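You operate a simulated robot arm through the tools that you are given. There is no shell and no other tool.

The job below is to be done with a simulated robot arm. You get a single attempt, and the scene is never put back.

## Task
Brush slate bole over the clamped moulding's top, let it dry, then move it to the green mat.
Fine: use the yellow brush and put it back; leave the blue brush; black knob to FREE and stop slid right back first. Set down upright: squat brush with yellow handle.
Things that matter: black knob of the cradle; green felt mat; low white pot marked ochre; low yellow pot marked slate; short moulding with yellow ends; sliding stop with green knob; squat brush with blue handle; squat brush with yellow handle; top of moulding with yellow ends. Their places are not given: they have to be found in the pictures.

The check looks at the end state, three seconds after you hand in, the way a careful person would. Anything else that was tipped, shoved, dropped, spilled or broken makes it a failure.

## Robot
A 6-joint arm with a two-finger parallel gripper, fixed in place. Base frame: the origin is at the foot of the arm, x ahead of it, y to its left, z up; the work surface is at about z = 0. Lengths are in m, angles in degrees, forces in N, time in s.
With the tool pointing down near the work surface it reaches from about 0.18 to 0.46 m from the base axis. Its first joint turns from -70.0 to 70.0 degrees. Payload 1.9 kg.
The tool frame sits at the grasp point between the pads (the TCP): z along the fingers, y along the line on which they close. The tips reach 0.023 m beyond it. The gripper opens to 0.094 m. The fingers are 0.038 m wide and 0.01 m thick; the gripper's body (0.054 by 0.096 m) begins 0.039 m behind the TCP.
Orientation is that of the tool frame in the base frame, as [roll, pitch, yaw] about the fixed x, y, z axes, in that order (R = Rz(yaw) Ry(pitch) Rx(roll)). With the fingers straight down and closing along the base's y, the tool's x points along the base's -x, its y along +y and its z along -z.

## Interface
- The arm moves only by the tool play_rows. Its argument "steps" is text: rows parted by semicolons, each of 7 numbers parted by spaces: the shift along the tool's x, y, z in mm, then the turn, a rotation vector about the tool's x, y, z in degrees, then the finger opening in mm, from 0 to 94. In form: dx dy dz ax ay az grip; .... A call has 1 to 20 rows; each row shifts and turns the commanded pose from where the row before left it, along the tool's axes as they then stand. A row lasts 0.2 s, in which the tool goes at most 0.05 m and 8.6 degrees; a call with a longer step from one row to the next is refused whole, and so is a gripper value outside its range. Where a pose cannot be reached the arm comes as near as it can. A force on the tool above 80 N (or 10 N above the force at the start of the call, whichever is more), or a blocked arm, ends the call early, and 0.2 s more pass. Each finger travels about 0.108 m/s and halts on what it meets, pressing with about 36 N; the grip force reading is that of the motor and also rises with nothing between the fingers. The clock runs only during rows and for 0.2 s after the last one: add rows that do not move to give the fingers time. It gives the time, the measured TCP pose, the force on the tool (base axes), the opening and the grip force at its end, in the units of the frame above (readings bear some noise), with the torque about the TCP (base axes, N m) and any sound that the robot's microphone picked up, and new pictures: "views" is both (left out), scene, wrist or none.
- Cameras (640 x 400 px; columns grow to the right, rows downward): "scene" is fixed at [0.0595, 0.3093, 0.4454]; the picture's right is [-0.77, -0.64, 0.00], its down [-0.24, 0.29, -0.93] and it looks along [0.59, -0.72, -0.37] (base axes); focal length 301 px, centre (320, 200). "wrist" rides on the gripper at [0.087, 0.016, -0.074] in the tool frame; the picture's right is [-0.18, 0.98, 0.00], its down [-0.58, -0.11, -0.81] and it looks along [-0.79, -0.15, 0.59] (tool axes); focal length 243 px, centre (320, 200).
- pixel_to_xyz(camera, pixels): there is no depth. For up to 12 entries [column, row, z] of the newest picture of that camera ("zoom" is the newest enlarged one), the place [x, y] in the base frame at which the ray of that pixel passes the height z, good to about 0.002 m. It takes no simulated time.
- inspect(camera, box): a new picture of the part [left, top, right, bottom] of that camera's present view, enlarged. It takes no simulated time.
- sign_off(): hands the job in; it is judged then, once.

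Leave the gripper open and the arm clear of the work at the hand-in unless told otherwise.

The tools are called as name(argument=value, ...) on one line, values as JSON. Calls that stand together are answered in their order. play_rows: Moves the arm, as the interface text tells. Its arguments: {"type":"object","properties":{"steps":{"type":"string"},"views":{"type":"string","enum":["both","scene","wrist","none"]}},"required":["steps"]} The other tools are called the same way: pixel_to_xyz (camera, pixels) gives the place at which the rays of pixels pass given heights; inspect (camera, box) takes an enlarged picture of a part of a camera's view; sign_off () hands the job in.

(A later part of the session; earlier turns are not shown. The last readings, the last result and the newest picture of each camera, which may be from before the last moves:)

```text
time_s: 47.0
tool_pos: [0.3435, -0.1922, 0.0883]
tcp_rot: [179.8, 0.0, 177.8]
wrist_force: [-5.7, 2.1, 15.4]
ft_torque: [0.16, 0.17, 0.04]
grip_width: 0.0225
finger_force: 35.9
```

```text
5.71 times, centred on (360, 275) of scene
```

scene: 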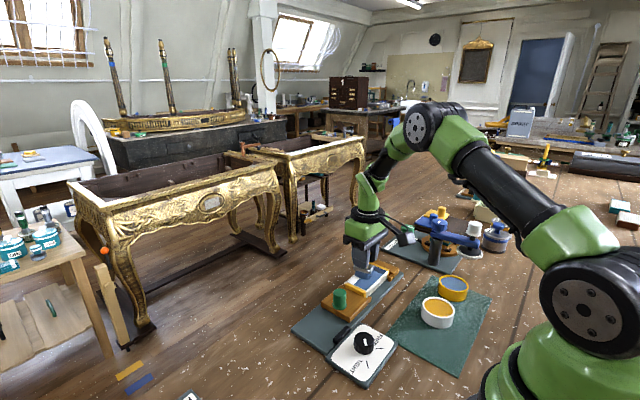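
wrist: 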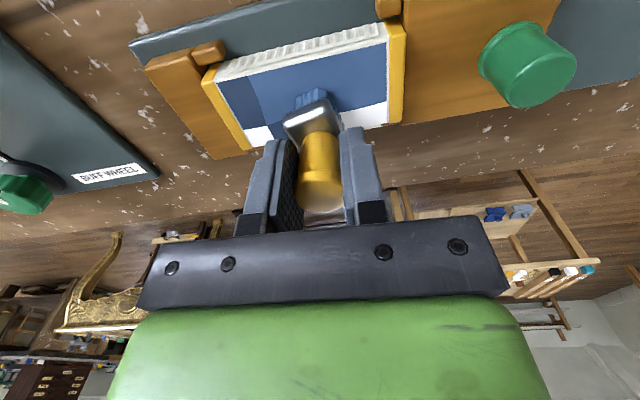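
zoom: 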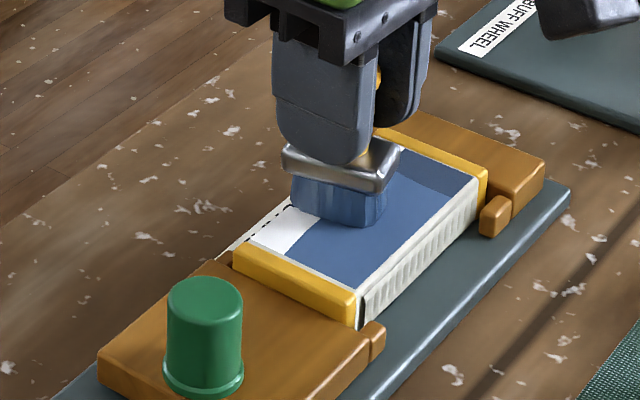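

A dark cell now shows in the +x row next to the brush. I'll stroke this lane to the −y end.

play_rows(steps="0 0 0.4 0 0 0 10; -0.4 -5.5 0 0 0 0 10; -0.4 -5.5 0 0 0 0 10; -0.4 -5.5 0 0 0 0 10; -0.4 -5.5 0 0 0 0 10; -0.4 -5.5 0 0 0 0 10; -0.4 -5.5 0 0 0 0 10; -0.4 -4 0 0 0 0 10; 0 0 0 0 0 0 10", views="both")

inspect(camera="wrist", box=[200, 0, 480, 180])

inspect(camera="scene", box=[310, 240, 410, 310])

```text
time_s: 49.0
tool_pos: [0.3463, -0.23, 0.0879]
tcp_rot: [179.8, 0.0, 177.7]
wrist_force: [1.1, 4.7, 16.0]
ft_torque: [0.22, -0.12, 0.0]
grip_width: 0.0226
finger_force: 36.0
```

scene: 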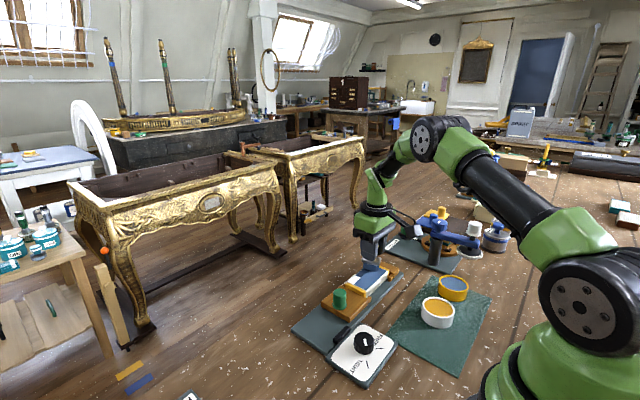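
wrist: 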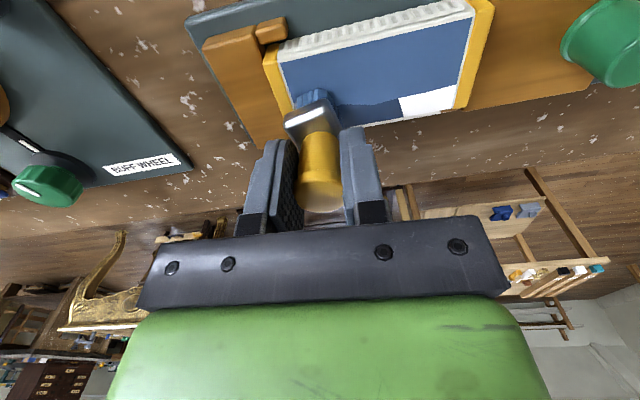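

```text
2.22 times, centred on (340, 90) of wrist
```

zoom: 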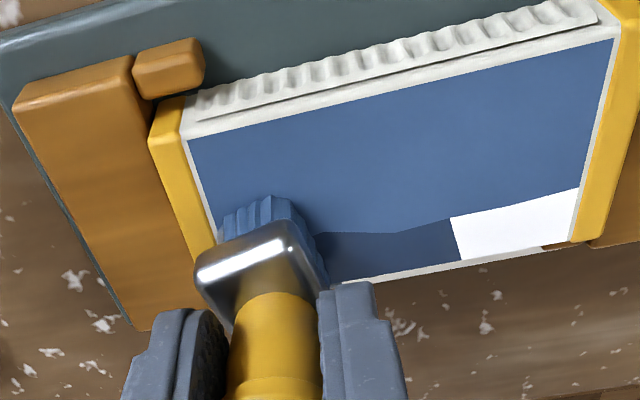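

```text
5.71 times, centred on (360, 275) of scene
```

zoom: 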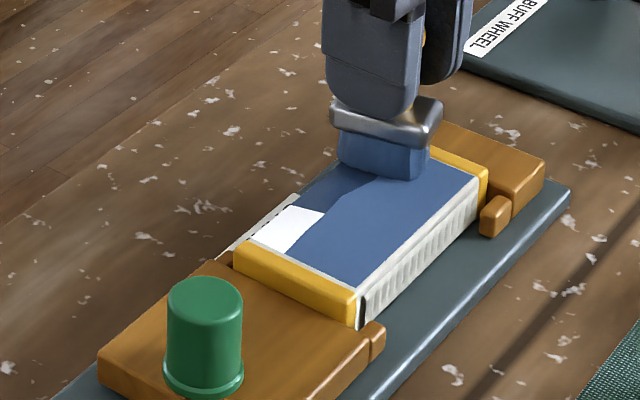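

Only the +y cell of the +x row remains white (and the −y cell hides under the brush). I'll stroke back toward +y along this lane.

play_rows(steps="0 0 0.3 0 0 0 10; 0.4 6 0 0 0 0 10; 0.4 6 0 0 0 0 10; 0.4 6 0 0 0 0 10; 0.4 6 0 0 0 0 10; 0.4 6 0 0 0 0 10; 0.4 6 0 0 0 0 10; 0 0 0 0 0 0 10", views="wrist")

inspect(camera="wrist", box=[200, 0, 480, 180])

```text
time_s: 50.8
tool_pos: [0.344, -0.1936, 0.0876]
tcp_rot: [179.9, 0.0, 177.8]
wrist_force: [0.1, -5.9, 21.6]
ft_torque: [-0.34, -0.15, -0.02]
grip_width: 0.0228
finger_force: 35.7
```

wrist: 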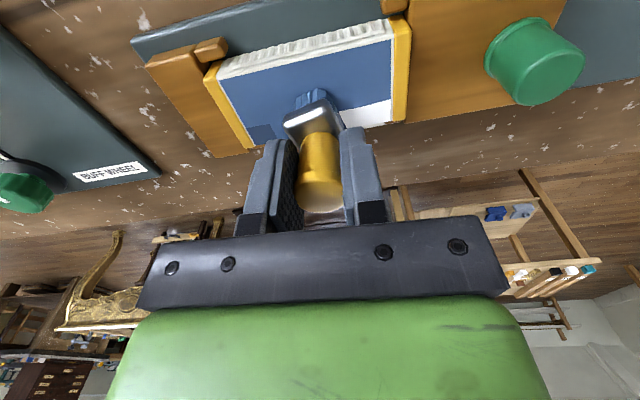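

```text
2.22 times, centred on (340, 90) of wrist
```

zoom: 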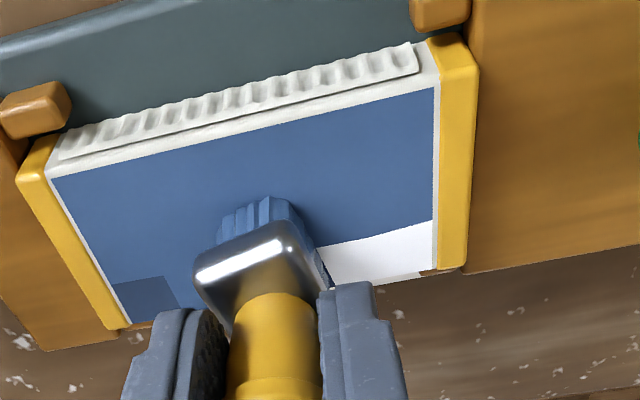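

The −y cell of the +x row is painted now. I'll continue to the +y end for the last white cell.

play_rows(steps="0.4 6 0.2 0 0 0 10; 0.4 6 0 0 0 0 10; 0.4 6 0 0 0 0 10; 0.4 6 0 0 0 0 10; 0.4 6 0 0 0 0 10; 0.4 6 0 0 0 0 10; 0 2 0 0 0 0 10; 0 0 0 0 0 0 10", views="both")

inspect(camera="wrist", box=[200, 0, 480, 180])

inspect(camera="scene", box=[310, 240, 410, 310])

```text
time_s: 52.6
tool_pos: [0.3435, -0.1547, 0.0877]
tcp_rot: [179.8, -0.2, 177.7]
wrist_force: [0.2, -3.3, 18.4]
ft_torque: [-0.12, -0.25, -0.04]
grip_width: 0.0227
finger_force: 36.1
```

scene: 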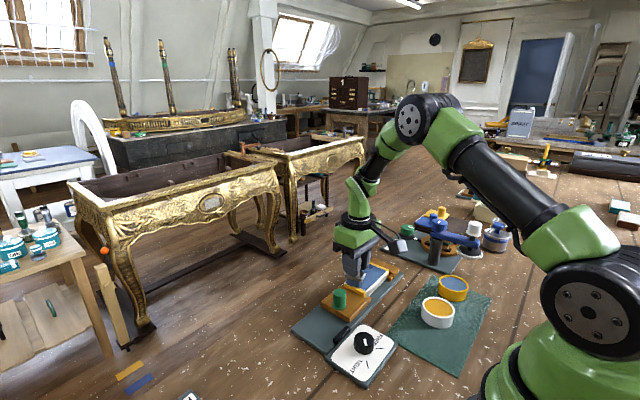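
wrist: 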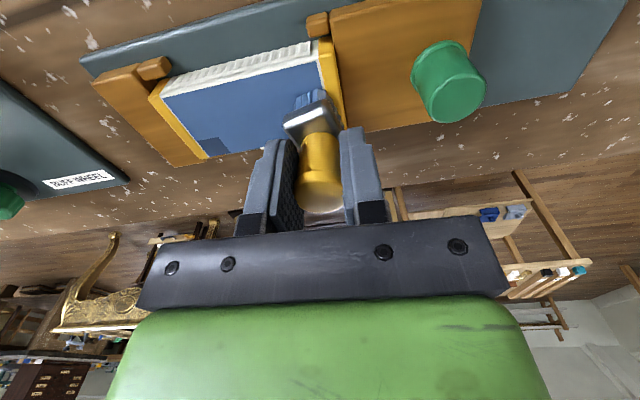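

```text
2.22 times, centred on (340, 90) of wrist
```

zoom: 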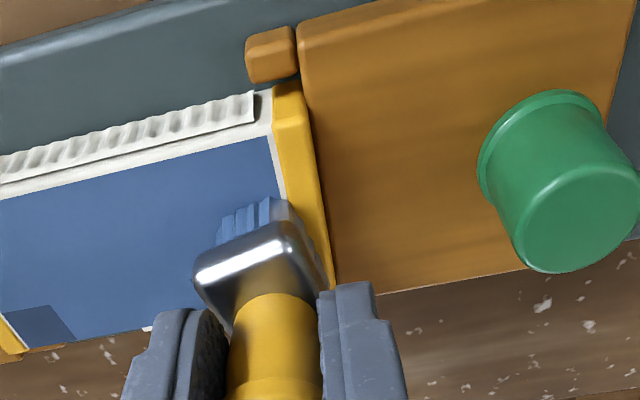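

```text
5.71 times, centred on (360, 275) of scene
```

zoom: 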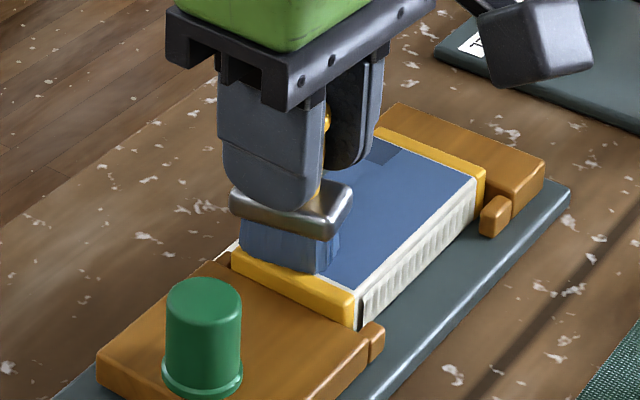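

Now I'll lift off straight up about 60 mm and look at the whole top.

play_rows(steps="0 0 -10 0 0 0 10; 0 0 -25 0 0 0 10; 0 0 -30 0 0 0 10; 0 0 0 0 0 0 10", views="both")

inspect(camera="wrist", box=[160, 0, 440, 180])

inspect(camera="scene", box=[310, 240, 410, 310])

```text
time_s: 53.6
tool_pos: [0.343, -0.156, 0.1534]
tcp_rot: [179.8, -0.1, 177.7]
wrist_force: [1.6, 0.1, 0.5]
ft_torque: [0.02, -0.01, -0.01]
grip_width: 0.0225
finger_force: 36.2
```

scene: 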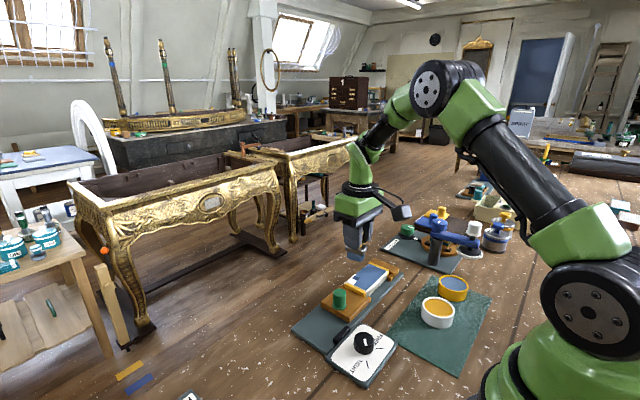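
wrist: 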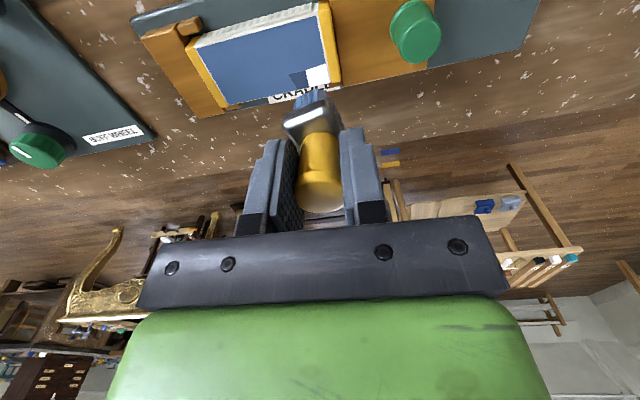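

```text
2.22 times, centred on (300, 90) of wrist
```

zoom: 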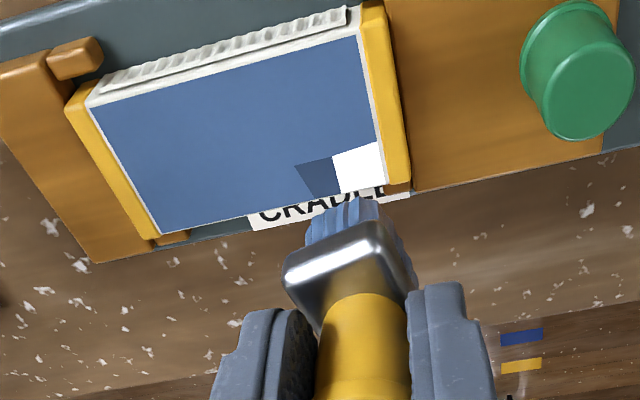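

```text
5.71 times, centred on (360, 275) of scene
```

zoom: 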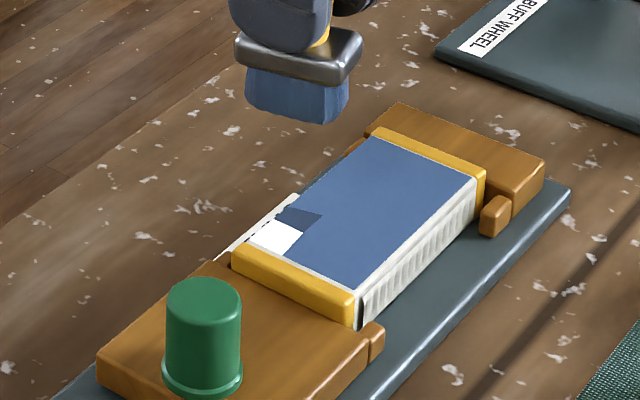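

One white cell remains at the +y end of the +x row. I'll locate it.

pixel_to_xyz(camera="wrist", pixels=[[305.9, 69.8, 0.037], [329.3, 84, 0.037], [310, 86.5, 0.037], [326, 63.5, 0.037], [290, 74, 0.037], [296, 88, 0.037]])

pixel_to_xyz(camera="scene", pixels=[[349, 282, 0.037], [357, 278.5, 0.037], [354, 284, 0.037], [352, 280.5, 0.037]])

```text
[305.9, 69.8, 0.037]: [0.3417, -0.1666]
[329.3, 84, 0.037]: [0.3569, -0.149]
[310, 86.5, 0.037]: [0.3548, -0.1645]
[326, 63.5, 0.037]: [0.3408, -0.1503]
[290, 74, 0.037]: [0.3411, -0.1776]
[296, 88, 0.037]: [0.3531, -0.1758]
```

```text
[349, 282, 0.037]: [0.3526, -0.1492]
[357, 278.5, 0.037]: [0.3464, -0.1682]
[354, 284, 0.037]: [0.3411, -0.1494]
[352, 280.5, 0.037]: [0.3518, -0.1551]
```

pixel_to_xyz(camera="wrist", pixels=[[294, 98, 0.103], [325, 90, 0.103]])

inspect(camera="wrist", box=[260, 60, 370, 160])

```text
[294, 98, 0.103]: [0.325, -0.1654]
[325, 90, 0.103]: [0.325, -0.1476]
```

```text
4.00 times, centred on (315, 110) of wrist
```

zoom: 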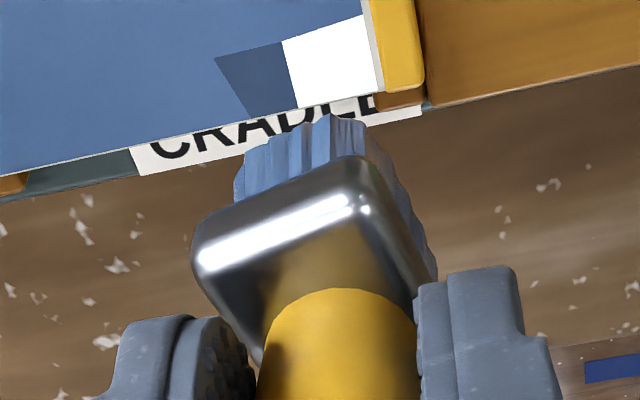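

The brush's centre is practically at the TCP, so the last stroke was only just inside that cell. I'll go to TCP (0.348,−0.161) and press again over the white cell with short strokes.

play_rows(steps="-5.2 -5.8 0 0 0 0 10; 0 0 30 0 0 0 10; 0 0 30 0 0 0 10; 0 0 3 0 0 0 10; 0 0 1 0 0 0 10; 0 0 0 0 0 0 10", views="none")

```text
time_s: 55.0
tool_pos: [0.3473, -0.1614, 0.0898]
tcp_rot: [179.9, -0.2, 177.8]
wrist_force: [-0.6, 0.1, 0.4]
ft_torque: [-0.02, -0.01, -0.02]
grip_width: 0.0225
finger_force: 36.0
```

No contact yet at z≈0.0898. Lowering in small steps.

play_rows(steps="0 0 0.8 0 0 0 10; 0 0 0.8 0 0 0 10; 0 0 0 0 0 0 10", views="none")

```text
time_s: 55.8
tool_pos: [0.3464, -0.1622, 0.0883]
tcp_rot: [179.8, 0.0, 177.7]
wrist_force: [-3.7, 0.7, 15.2]
ft_torque: [-0.05, 0.18, -0.04]
grip_width: 0.0224
finger_force: 36.0
```

15 N contact. Press a little more and do short slow strokes over the cell.

play_rows(steps="0 0 0.6 0 0 0 10; 0 -3 0 0 0 0 10; 0 -3 0 0 0 0 10; 0 3 0 0 0 0 10; 0 3 0 0 0 0 10; 0 3 0 0 0 0 10; 0 3 0 0 0 0 10; 0 0 0 0 0 0 10; 0 -3 0 0 0 0 10; 0 -3 0 0 0 0 10; 0 -3 0 0 0 0 10; 0 -3 0 0 0 0 10; 0 -3 0 0 0 0 10; 0 -3 0 0 0 0 10; 0 -3 0 0 0 0 10; 0 0 0 0 0 0 10", views="both")

inspect(camera="scene", box=[310, 240, 410, 310])

inspect(camera="wrist", box=[200, 0, 480, 180])

```text
time_s: 59.2
tool_pos: [0.3477, -0.178, 0.087]
tcp_rot: [179.9, 0.0, 177.8]
wrist_force: [1.3, 7.5, 25.3]
ft_torque: [0.18, -0.11, -0.01]
grip_width: 0.0225
finger_force: 35.9
```

scene: 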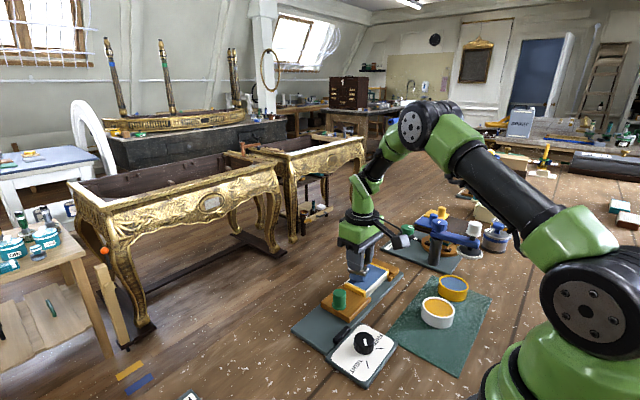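
wrist: 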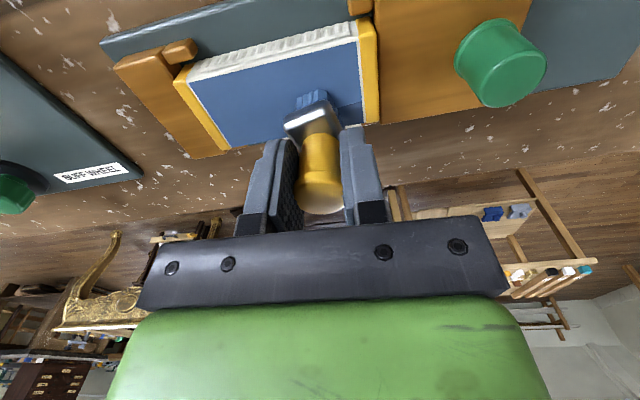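

```text
5.71 times, centred on (360, 275) of scene
```

zoom: 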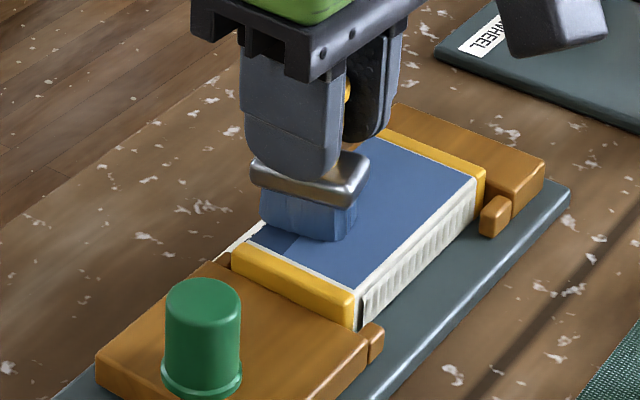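

```text
2.22 times, centred on (340, 90) of wrist
```

zoom: 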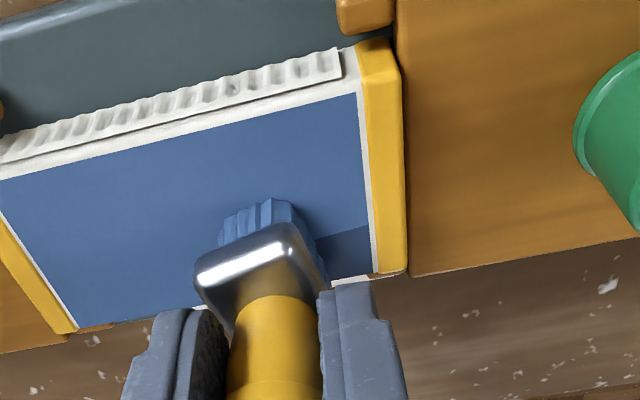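

The last cell is now dark (wet). I'll lift off and check the whole top.

play_rows(steps="0 0 -10 0 0 0 10; 0 0 -30 0 0 0 10; 0 0 -35 0 0 0 10; 0 0 0 0 0 0 10", views="both")

inspect(camera="scene", box=[310, 240, 410, 310])

inspect(camera="wrist", box=[160, 0, 440, 180])

```text
time_s: 60.2
tool_pos: [0.3475, -0.1763, 0.1636]
tcp_rot: [179.8, -0.1, 177.7]
wrist_force: [-0.3, 0.7, 0.0]
ft_torque: [0.02, 0.0, -0.03]
grip_width: 0.0227
finger_force: 35.6
```

scene: 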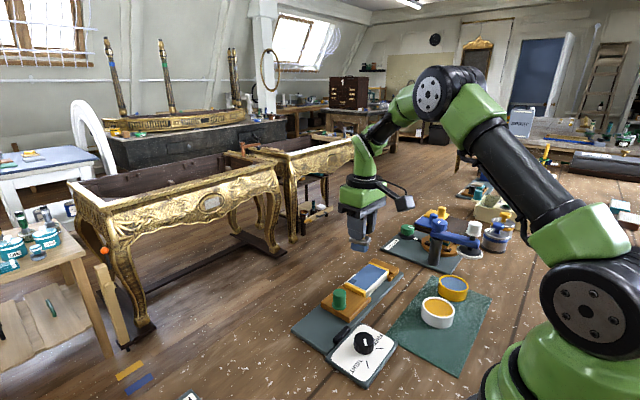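
wrist: 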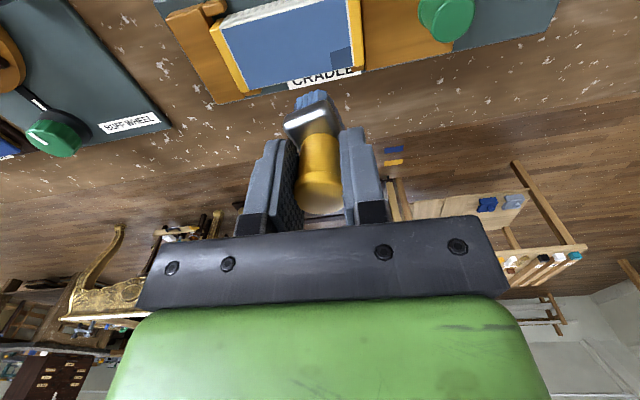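

```text
5.71 times, centred on (360, 275) of scene
```

zoom: 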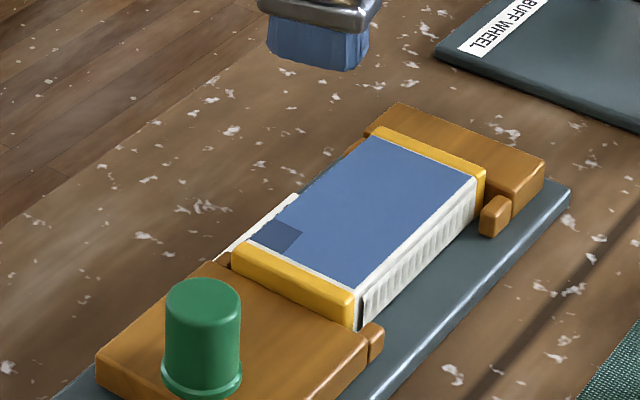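

```text
2.22 times, centred on (300, 90) of wrist
```

zoom: 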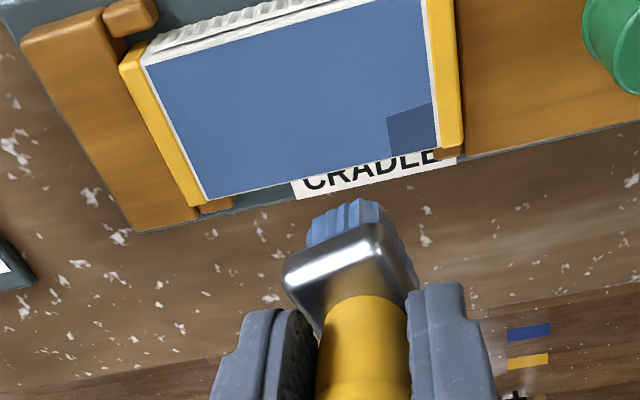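

The whole top is covered; the last cell is still darker. While it dries, I'll return the brush: turn back to yaw 90.8 and carry it high to its old place (0.341,0.075).

play_rows(steps="0 0 0 0 0 7.9 10; 0 0 0 0 0 7.9 10; 0 0 0 0 0 7.9 10; 0 0 0 0 0 7.9 10; 0 0 0 0 0 7.9 10; 0 0 0 0 0 7.9 10; 0 0 0 0 0 7.9 10; 0 0 0 0 0 7.9 10; 0 0 0 0 0 7.9 10; 0 0 0 0 0 7.9 10; 0 0 0 0 0 7.9 10; 41.9 -0.5 0 0 0 0 10; 41.9 -0.5 0 0 0 0 10; 41.9 -0.5 0 0 0 0 10; 41.9 -0.5 0 0 0 0 10; 41.9 -0.5 0 0 0 0 10; 41.9 -0.3 0 0 0 0 10; 0 0 0 0 0 0 10", views="both")

```text
time_s: 64.0
tool_pos: [0.3399, 0.0776, 0.1623]
tcp_rot: [-179.9, -0.2, 90.7]
wrist_force: [0.8, 0.2, -1.1]
ft_torque: [0.02, -0.03, 0.03]
grip_width: 0.0225
finger_force: 36.1
```

scene: 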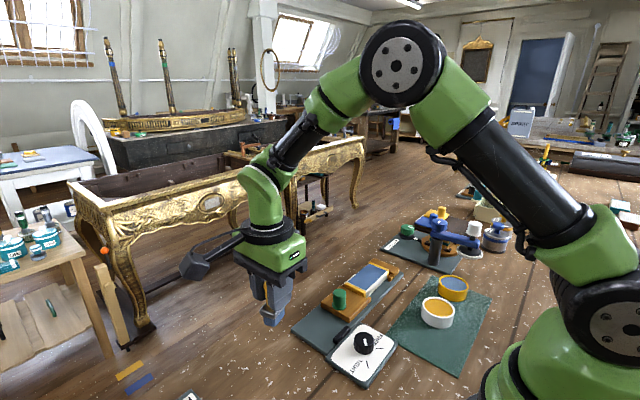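
wrist: 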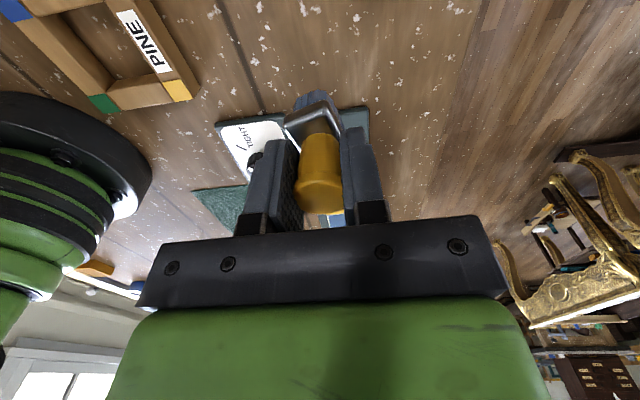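

I'll correct by 2 mm and lower to about z=0.060, still above expected contact.

play_rows(steps="-2.4 1.3 0 0 0 0 10; 0 0 34 0 0 0 10; 0 0 34 0 0 0 10; 0 0 34 0 0 0 10; 0 0 0 0 0 0 10", views="both")

inspect(camera="scene", box=[220, 300, 330, 390])

```text
time_s: 65.2
tool_pos: [0.3421, 0.0739, 0.0593]
tcp_rot: [-179.8, -0.2, 90.7]
wrist_force: [0.9, -0.5, -1.0]
ft_torque: [0.01, -0.02, -0.01]
grip_width: 0.0224
finger_force: 35.9
```

scene: 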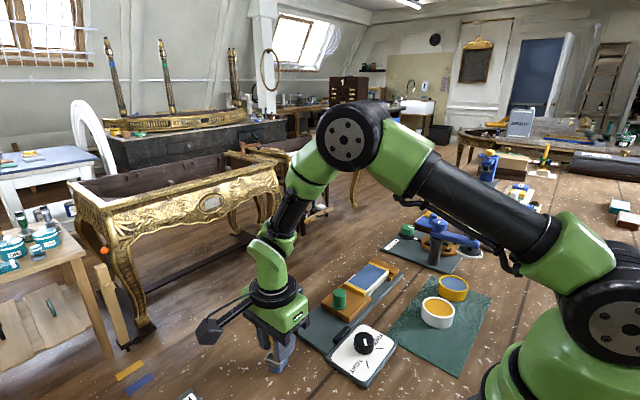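
wrist: 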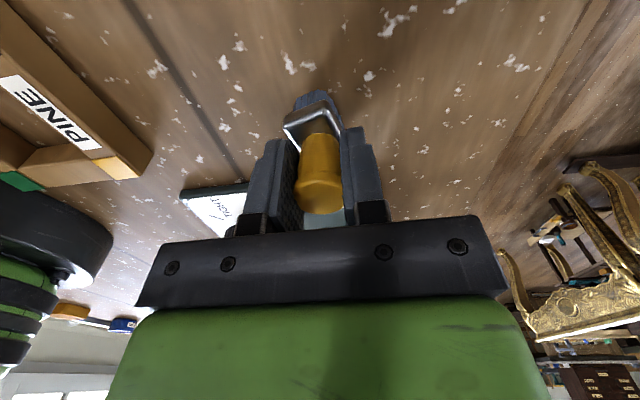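

```text
4.44 times, centred on (275, 345) of scene
```

zoom: 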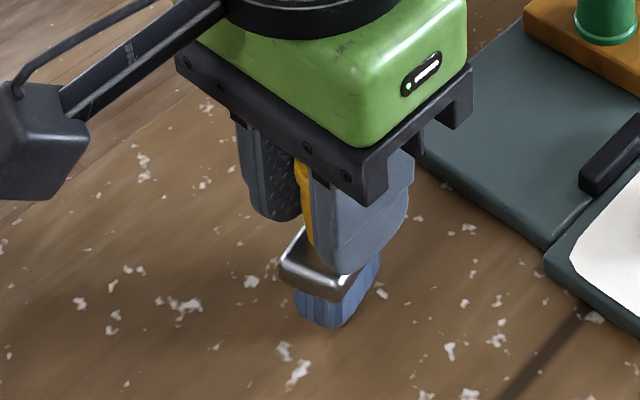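

Lowering in small steps until the bristles touch the bench.

play_rows(steps="0 0 1.5 0 0 0 10; 0 0 1.5 0 0 0 10; 0 0 1 0 0 0 10; 0 0 1 0 0 0 10; 0 0 0 0 0 0 10", views="none")

```text
time_s: 66.4
tool_pos: [0.3417, 0.0732, 0.0558]
tcp_rot: [179.9, -0.2, 90.8]
wrist_force: [-4.9, 0.2, 17.7]
ft_torque: [-0.32, 0.24, -0.07]
grip_width: 0.0225
finger_force: 36.2
```

The bristles stand on the bench at the same height as at the pick (17 N contact). I'll ease 0.7 mm and open the fingers.

play_rows(steps="0 0 -0.7 0 0 0 10; 0 0 0 0 0 0 30; 0 0 0 0 0 0 50; 0 0 0 0 0 0 80; 0 0 0 0 0 0 80; 0 0 0 0 0 0 80", views="both")

inspect(camera="scene", box=[220, 300, 330, 390])

```text
time_s: 67.8
tool_pos: [0.3427, 0.0725, 0.0544]
tcp_rot: [-179.8, -0.1, 91.0]
wrist_force: [0.3, 0.3, 0.0]
ft_torque: [-0.01, -0.02, 0.01]
grip_width: 0.0799
finger_force: 0.1
```

scene: 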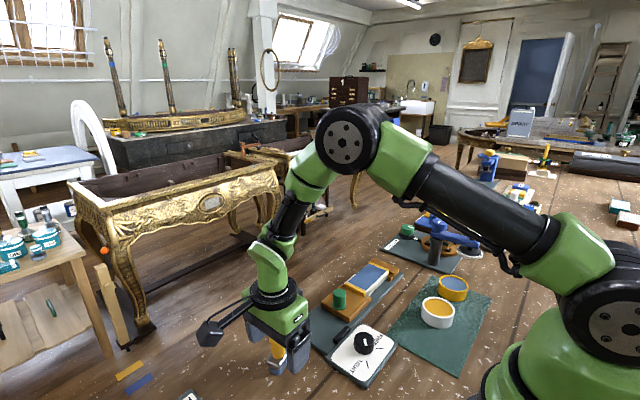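
wrist: 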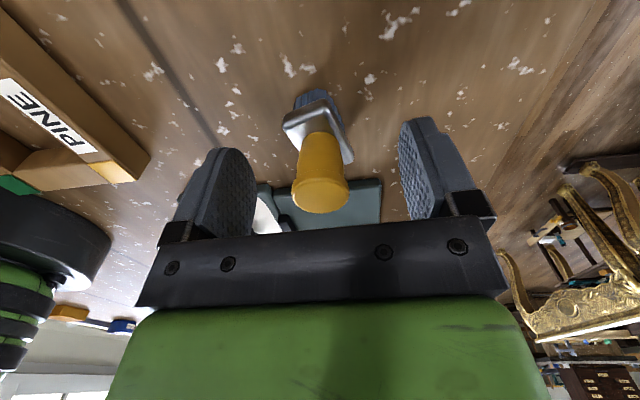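

```text
4.44 times, centred on (275, 345) of scene
```

zoom: 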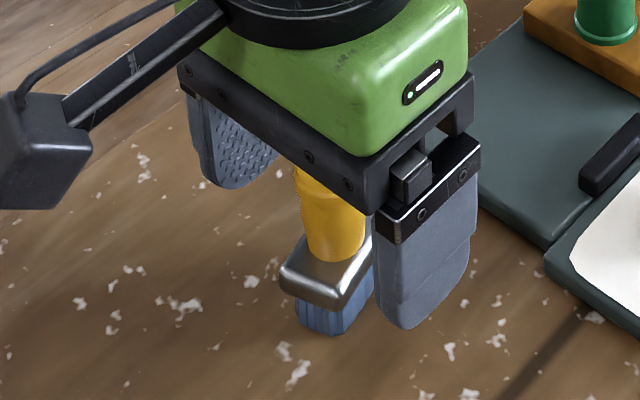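

The brush stands upright in its place. I'll rise clear and move above the black knob at about (0.25,−0.037).

play_rows(steps="0 0 -35 0 0 0 80; 0 0 -35 0 0 0 80; 0 0 -35 0 0 0 80; -27.1 -23.6 0 0 0 0 80; -27.1 -23.6 0 0 0 0 80; -27.1 -23.6 0 0 0 0 80; -27.1 -23.6 0 0 0 0 80; 0 0 0 0 0 0 80", views="both")

inspect(camera="scene", box=[240, 240, 420, 400])

inspect(camera="wrist", box=[240, 0, 440, 160])

```text
time_s: 69.6
tool_pos: [0.2477, -0.0384, 0.1611]
tcp_rot: [-179.8, -0.2, 90.9]
wrist_force: [-1.0, 0.1, 0.0]
ft_torque: [0.02, -0.01, -0.03]
grip_width: 0.08
finger_force: 0.2
```

scene: 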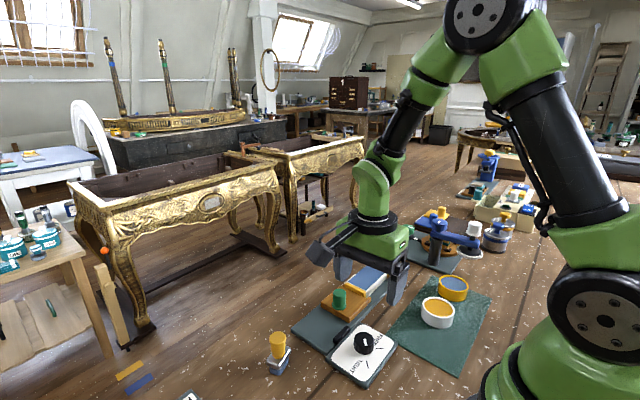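
wrist: 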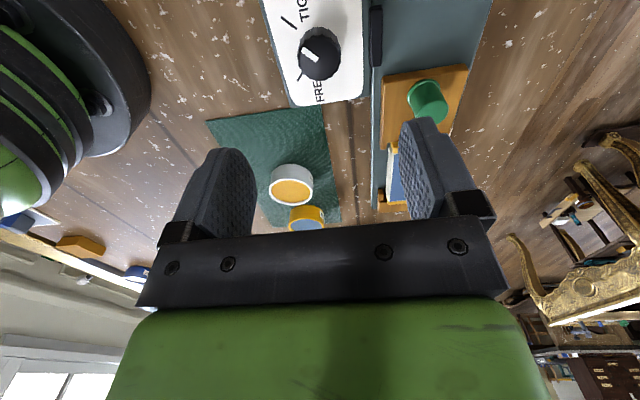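

```text
2.50 times, centred on (330, 320) of scene
```

zoom: 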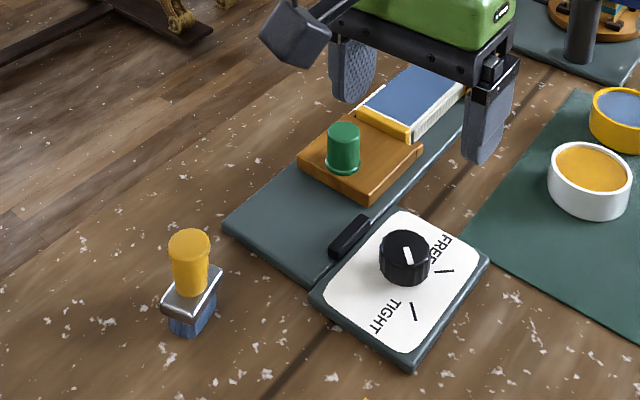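

```text
2.50 times, centred on (340, 80) of wrist
```

zoom: 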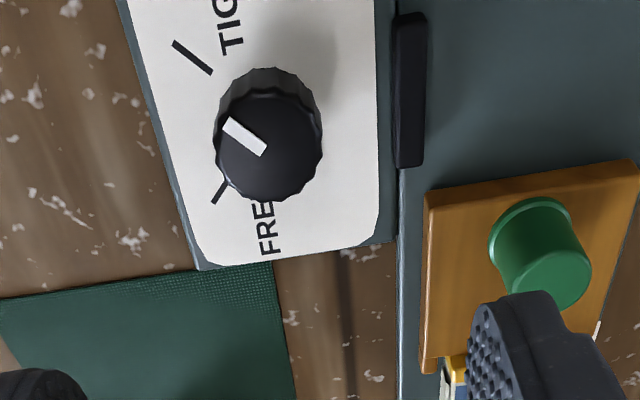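

I'll measure the knob's centre and height, its pointer, and the tick marks.

pixel_to_xyz(camera="wrist", pixels=[[282, 16.8, 0.012], [296, 29.2, 0.012], [303.2, 72.8, 0.012], [297.2, 81.2, 0.012], [319.2, 58.8, 0.03], [319.2, 58.8, 0.035], [319.2, 58.8, 0.04], [303.2, 48.8, 0.035], [316.8, 60, 0.035], [298, 56, 0.035], [341, 54, 0.035]])

pixel_to_xyz(camera="scene", pixels=[[364.5, 338.5, 0.025], [364.5, 338.5, 0.03], [364.5, 338.5, 0.035], [364.5, 338.5, 0.04], [375, 341, 0.03], [354, 341, 0.03]])

inspect(camera="scene", box=[325, 310, 405, 390])

```text
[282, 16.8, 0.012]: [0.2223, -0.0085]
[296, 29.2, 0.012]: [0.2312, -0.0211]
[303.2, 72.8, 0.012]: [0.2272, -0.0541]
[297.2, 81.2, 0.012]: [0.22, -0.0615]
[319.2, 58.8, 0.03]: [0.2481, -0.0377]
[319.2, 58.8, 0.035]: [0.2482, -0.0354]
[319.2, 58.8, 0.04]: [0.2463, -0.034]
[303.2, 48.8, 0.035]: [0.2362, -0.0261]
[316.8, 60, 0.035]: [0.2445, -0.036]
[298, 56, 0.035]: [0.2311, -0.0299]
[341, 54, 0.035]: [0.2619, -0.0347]
```

```text
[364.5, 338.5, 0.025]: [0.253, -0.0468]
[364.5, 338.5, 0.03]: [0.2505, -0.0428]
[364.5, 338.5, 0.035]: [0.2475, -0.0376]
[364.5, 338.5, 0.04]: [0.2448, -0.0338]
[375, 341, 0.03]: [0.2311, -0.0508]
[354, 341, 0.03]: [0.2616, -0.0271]
```

```text
5.00 times, centred on (365, 350) of scene
```

zoom: 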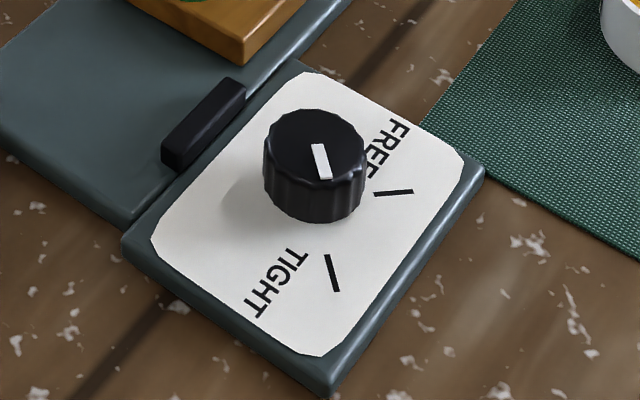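

pixel_to_xyz(camera="wrist", pixels=[[370.5, 8, 0.015], [370.5, 66, 0.015], [382, 66, 0.015], [370.5, 66, 0.022], [382, 66, 0.022], [382, 8, 0.022]])

pixel_to_xyz(camera="scene", pixels=[[334, 340, 0.015], [334, 340, 0.02], [334, 340, 0.025], [335.4, 344, 0.01], [350, 326.5, 0.015], [350, 326.5, 0.02], [350, 326.5, 0.025], [345.5, 325.5, 0.02]])

```text
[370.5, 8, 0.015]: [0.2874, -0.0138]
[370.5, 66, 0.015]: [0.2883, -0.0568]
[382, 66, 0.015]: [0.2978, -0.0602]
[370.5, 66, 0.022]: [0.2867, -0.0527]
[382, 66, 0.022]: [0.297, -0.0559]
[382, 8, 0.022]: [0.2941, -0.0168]
```

```text
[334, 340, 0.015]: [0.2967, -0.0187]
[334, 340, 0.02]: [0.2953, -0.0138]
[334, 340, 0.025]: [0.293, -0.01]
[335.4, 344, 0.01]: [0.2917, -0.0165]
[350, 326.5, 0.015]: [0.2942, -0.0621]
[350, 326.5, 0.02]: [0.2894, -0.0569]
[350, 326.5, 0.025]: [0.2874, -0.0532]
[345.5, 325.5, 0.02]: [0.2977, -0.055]
```

The knob's centre is about (0.248,−0.037), its top at z≈0.035; pointer at TIGHT (~134°), FREE at ~220°, so about 88° counter-clockwise from above. The black block at x 0.287–0.297 must be avoided, so I'll open only to 50 mm and go down to just above the knob.

play_rows(steps="1.4 0.3 0 0 0 0 50; 0 0 35 0 0 0 50; 0 0 35 0 0 0 50; 0 0 28 0 0 0 50; 0 0 0 0 0 0 50", views="both")

inspect(camera="wrist", box=[200, 30, 440, 220])

inspect(camera="scene", box=[320, 290, 420, 390])

```text
time_s: 70.8
tool_pos: [0.248, -0.0347, 0.0634]
tcp_rot: [-180.0, -0.2, 90.8]
wrist_force: [-0.4, -0.4, -0.4]
ft_torque: [-0.01, 0.02, 0.0]
grip_width: 0.0496
finger_force: 0.1
```

scene: 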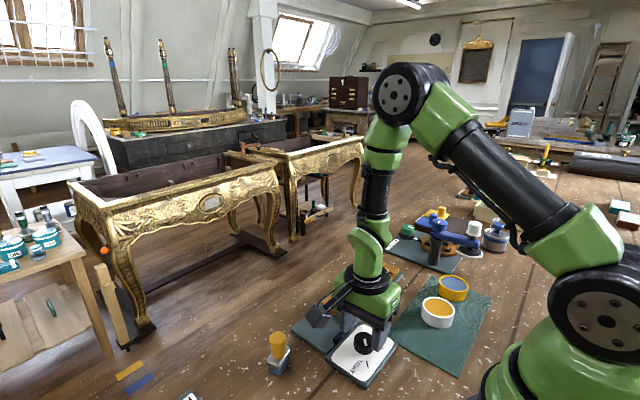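
wrist: 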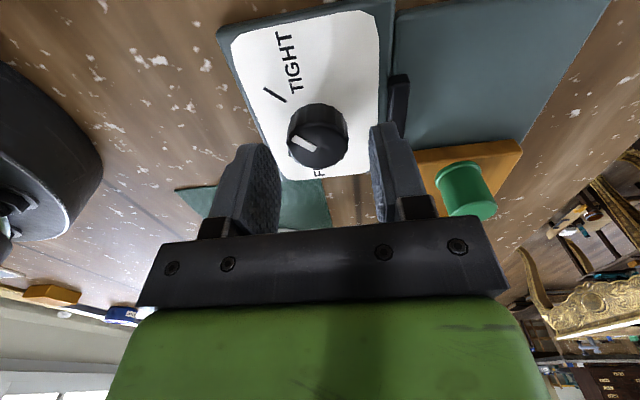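

```text
2.11 times, centred on (320, 125) of wrist
```

zoom: 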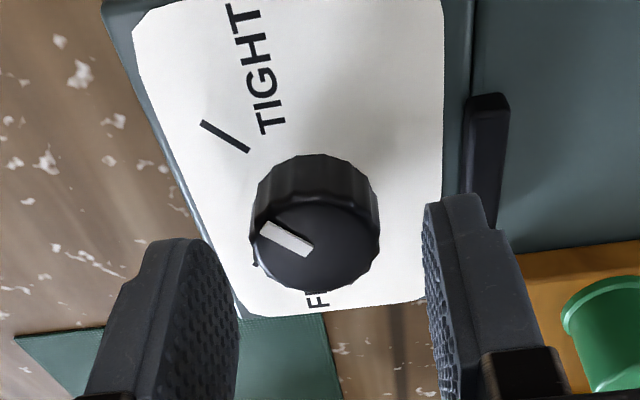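

```text
4.00 times, centred on (370, 340) of scene
```

zoom: 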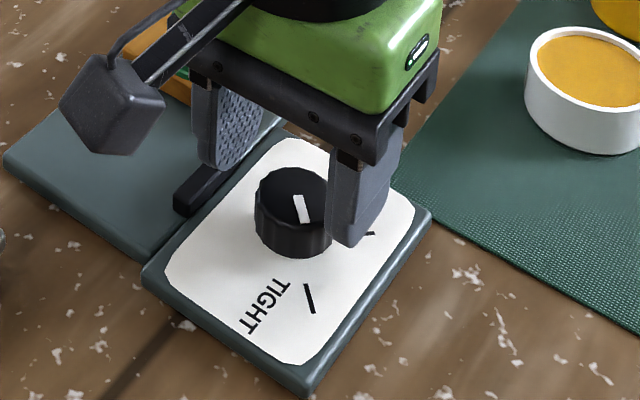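

Checking centring of the knob under the TCP before descending.

pixel_to_xyz(camera="wrist", pixels=[[317.6, 141.6, 0.035], [288, 137, 0.035], [348, 131, 0.035], [318, 125, 0.035]])

```text
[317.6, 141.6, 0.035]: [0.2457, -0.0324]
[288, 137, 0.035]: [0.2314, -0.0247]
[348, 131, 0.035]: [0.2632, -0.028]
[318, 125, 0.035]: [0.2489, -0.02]
```

Centred well. I'll descend to z≈0.041 and close on the knob.

play_rows(steps="0 0 12 0 0 0 50; 0 0 10 0 0 0 50; 0 0 0 0 0 0 30; 0 0 0 0 0 0 15; 0 0 0 0 0 0 15; 0 0 0 0 0 0 15", views="both")

inspect(camera="scene", box=[320, 290, 420, 390])

```text
time_s: 72.2
tool_pos: [0.2481, -0.0344, 0.0414]
tcp_rot: [-179.7, -0.3, 90.7]
wrist_force: [-28.2, -7.5, -3.4]
ft_torque: [0.32, -0.24, -0.04]
grip_width: 0.0329
finger_force: 45.0
```

scene: 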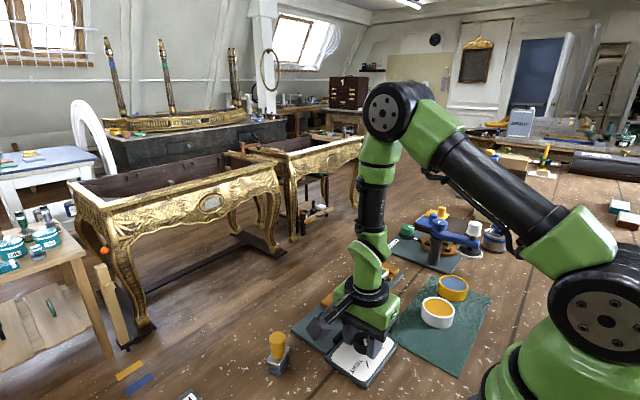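
wrist: 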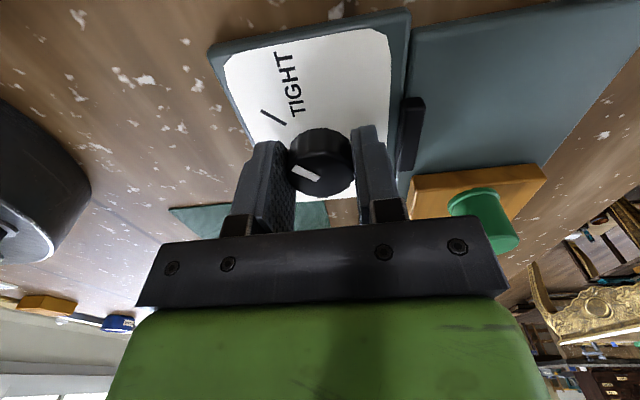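

```text
4.00 times, centred on (370, 340) of scene
```

zoom: 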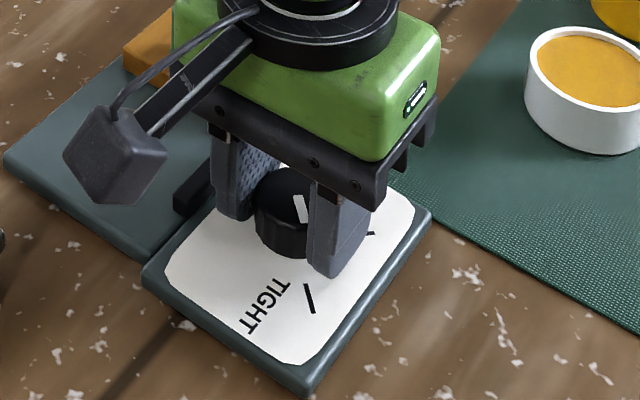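

Gripped at 33 mm with a side force of −28 N in x, so the TCP is slightly off toward +x. I'll shift 1 mm toward −x to balance.

play_rows(steps="0 -0.5 0 0 0 0 15; 0 -0.5 0 0 0 0 15; 0 0 0 0 0 0 15", views="none")

```text
time_s: 73.0
tool_pos: [0.2471, -0.0348, 0.0413]
tcp_rot: [-179.6, -0.2, 90.9]
wrist_force: [-21.8, 16.1, 4.5]
ft_torque: [0.36, -0.18, -0.07]
grip_width: 0.0328
finger_force: 45.1
```

play_rows(steps="0.5 -0.7 0 0 0 0 15; 0 0 0 0 0 0 15", views="none")

```text
time_s: 73.6
tool_pos: [0.2471, -0.0343, 0.041]
tcp_rot: [-179.7, -0.1, 90.8]
wrist_force: [-22.3, 7.3, 28.9]
ft_torque: [0.44, 0.16, -0.04]
grip_width: 0.0326
finger_force: 45.3
```

Some internal load remains. I'll open slightly to release it, and close again at the new centre.

play_rows(steps="0 0 0 0 0 0 42; 0 0 0 0 0 0 42; 0 0 0 0 0 0 42", views="wrist")

inspect(camera="wrist", box=[220, 80, 420, 230])

```text
time_s: 74.4
tool_pos: [0.2476, -0.0347, 0.041]
tcp_rot: [180.0, -0.2, 90.8]
wrist_force: [-0.1, 0.1, -0.1]
ft_torque: [-0.02, 0.0, -0.02]
grip_width: 0.0423
finger_force: 0.1
```

wrist: 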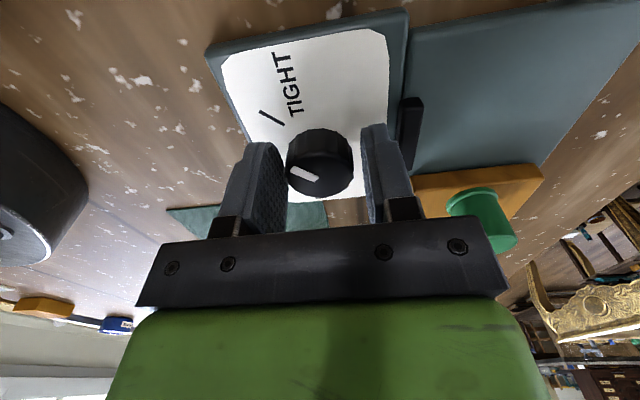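

```text
2.67 times, centred on (320, 155) of wrist
```

zoom: 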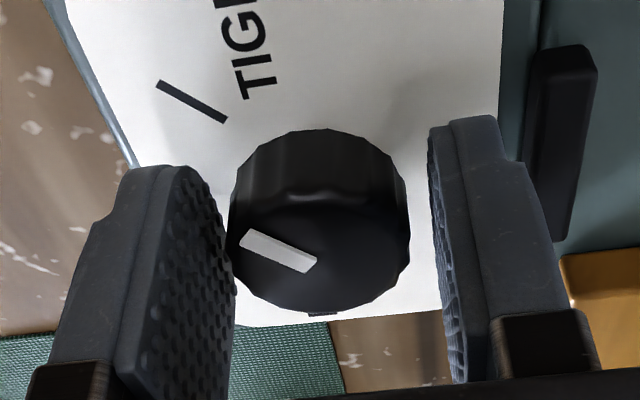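

The left finger nearly touches while the right has a gap of about 7 mm. I'll shift 2.5 mm toward −x and close again.

play_rows(steps="0 -2.5 0 0 0 0 42; 0 0 0 0 0 0 42; 0 0 0 0 0 0 30; 0 0 0 0 0 0 15; 0 0 0 0 0 0 15; 0 0 0 0 0 0 15", views="wrist")

inspect(camera="wrist", box=[220, 80, 420, 230])

```text
time_s: 75.8
tool_pos: [0.247, -0.0358, 0.0407]
tcp_rot: [179.8, -0.1, 91.0]
wrist_force: [28.8, 3.0, -11.3]
ft_torque: [-0.72, 0.15, 0.06]
grip_width: 0.0329
finger_force: 44.5
```

wrist: 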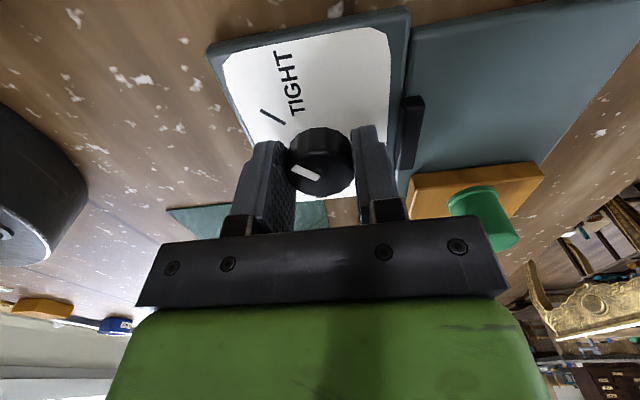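

```text
2.67 times, centred on (320, 155) of wrist
```

zoom: 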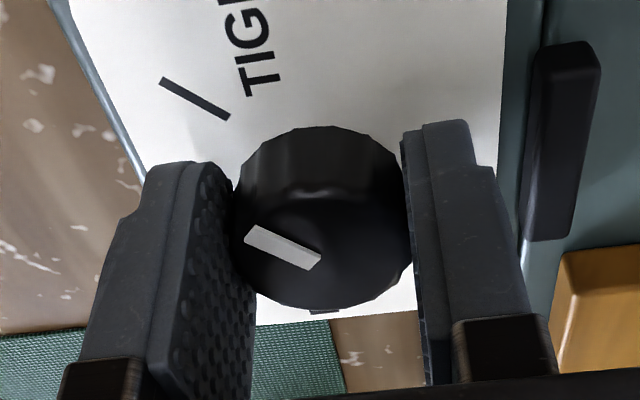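

Now +29 N; the balanced point is between. I'll shift back 1.4 mm.

play_rows(steps="0 1.4 0 0 0 0 15; 0 0 0 0 0 0 15", views="none")

```text
time_s: 76.4
tool_pos: [0.247, -0.0359, 0.0412]
tcp_rot: [-180.0, -0.2, 90.8]
wrist_force: [9.6, 0.2, 27.2]
ft_torque: [-0.93, -0.44, 0.05]
grip_width: 0.0329
finger_force: 44.6
```

Loads are modest now. I'll turn the knob counter-clockwise (negative about tool z), first 24°.

play_rows(steps="0 0 0 0 0 -6 15; 0 0 0 0 0 -6 15; 0 0 0 0 0 -6 15; 0 0 0 0 0 -6 15; 0 0 0 0 0 0 15", views="both")

inspect(camera="wrist", box=[220, 80, 420, 230])

inspect(camera="scene", box=[320, 290, 420, 390])

```text
time_s: 77.6
tool_pos: [0.2463, -0.0362, 0.0394]
tcp_rot: [-179.9, -0.3, 114.9]
wrist_force: [-2.7, -12.0, 40.5]
ft_torque: [-0.23, -0.11, -0.02]
grip_width: 0.0326
finger_force: 44.3
```

scene: 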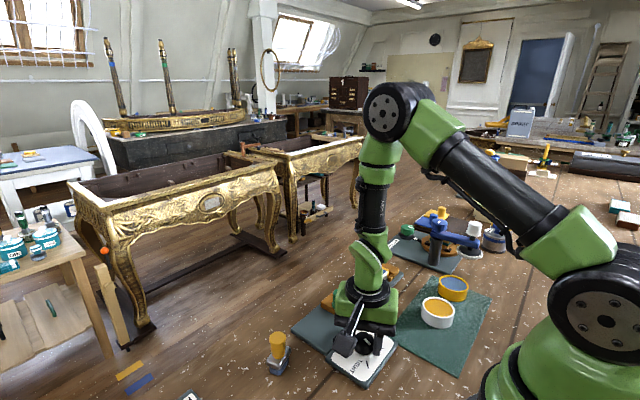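
wrist: 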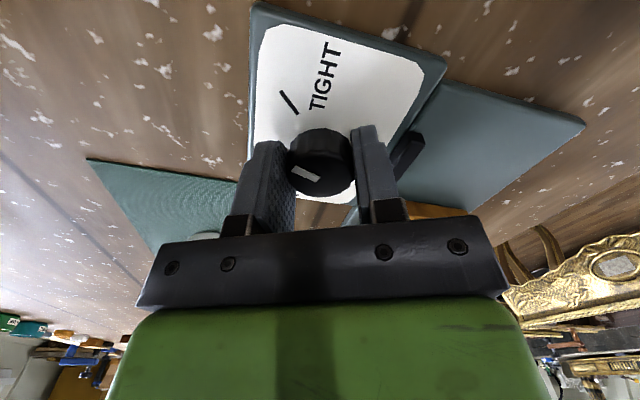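

```text
2.67 times, centred on (320, 155) of wrist
```

zoom: 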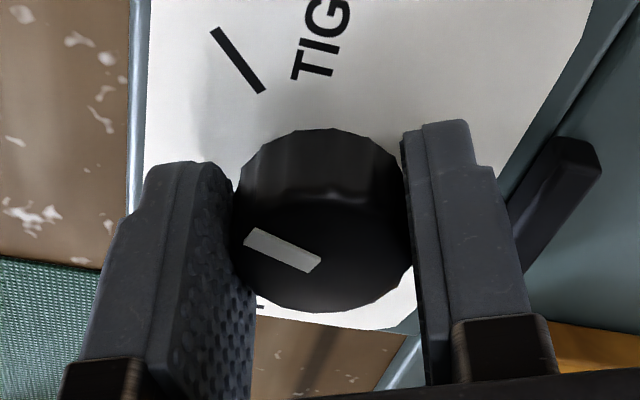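

```text
4.00 times, centred on (370, 340) of scene
```

zoom: 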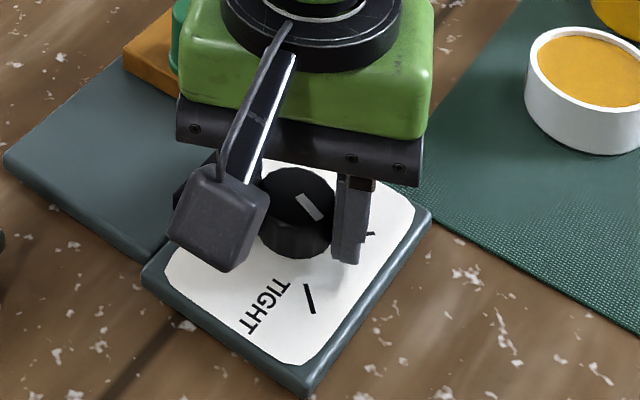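

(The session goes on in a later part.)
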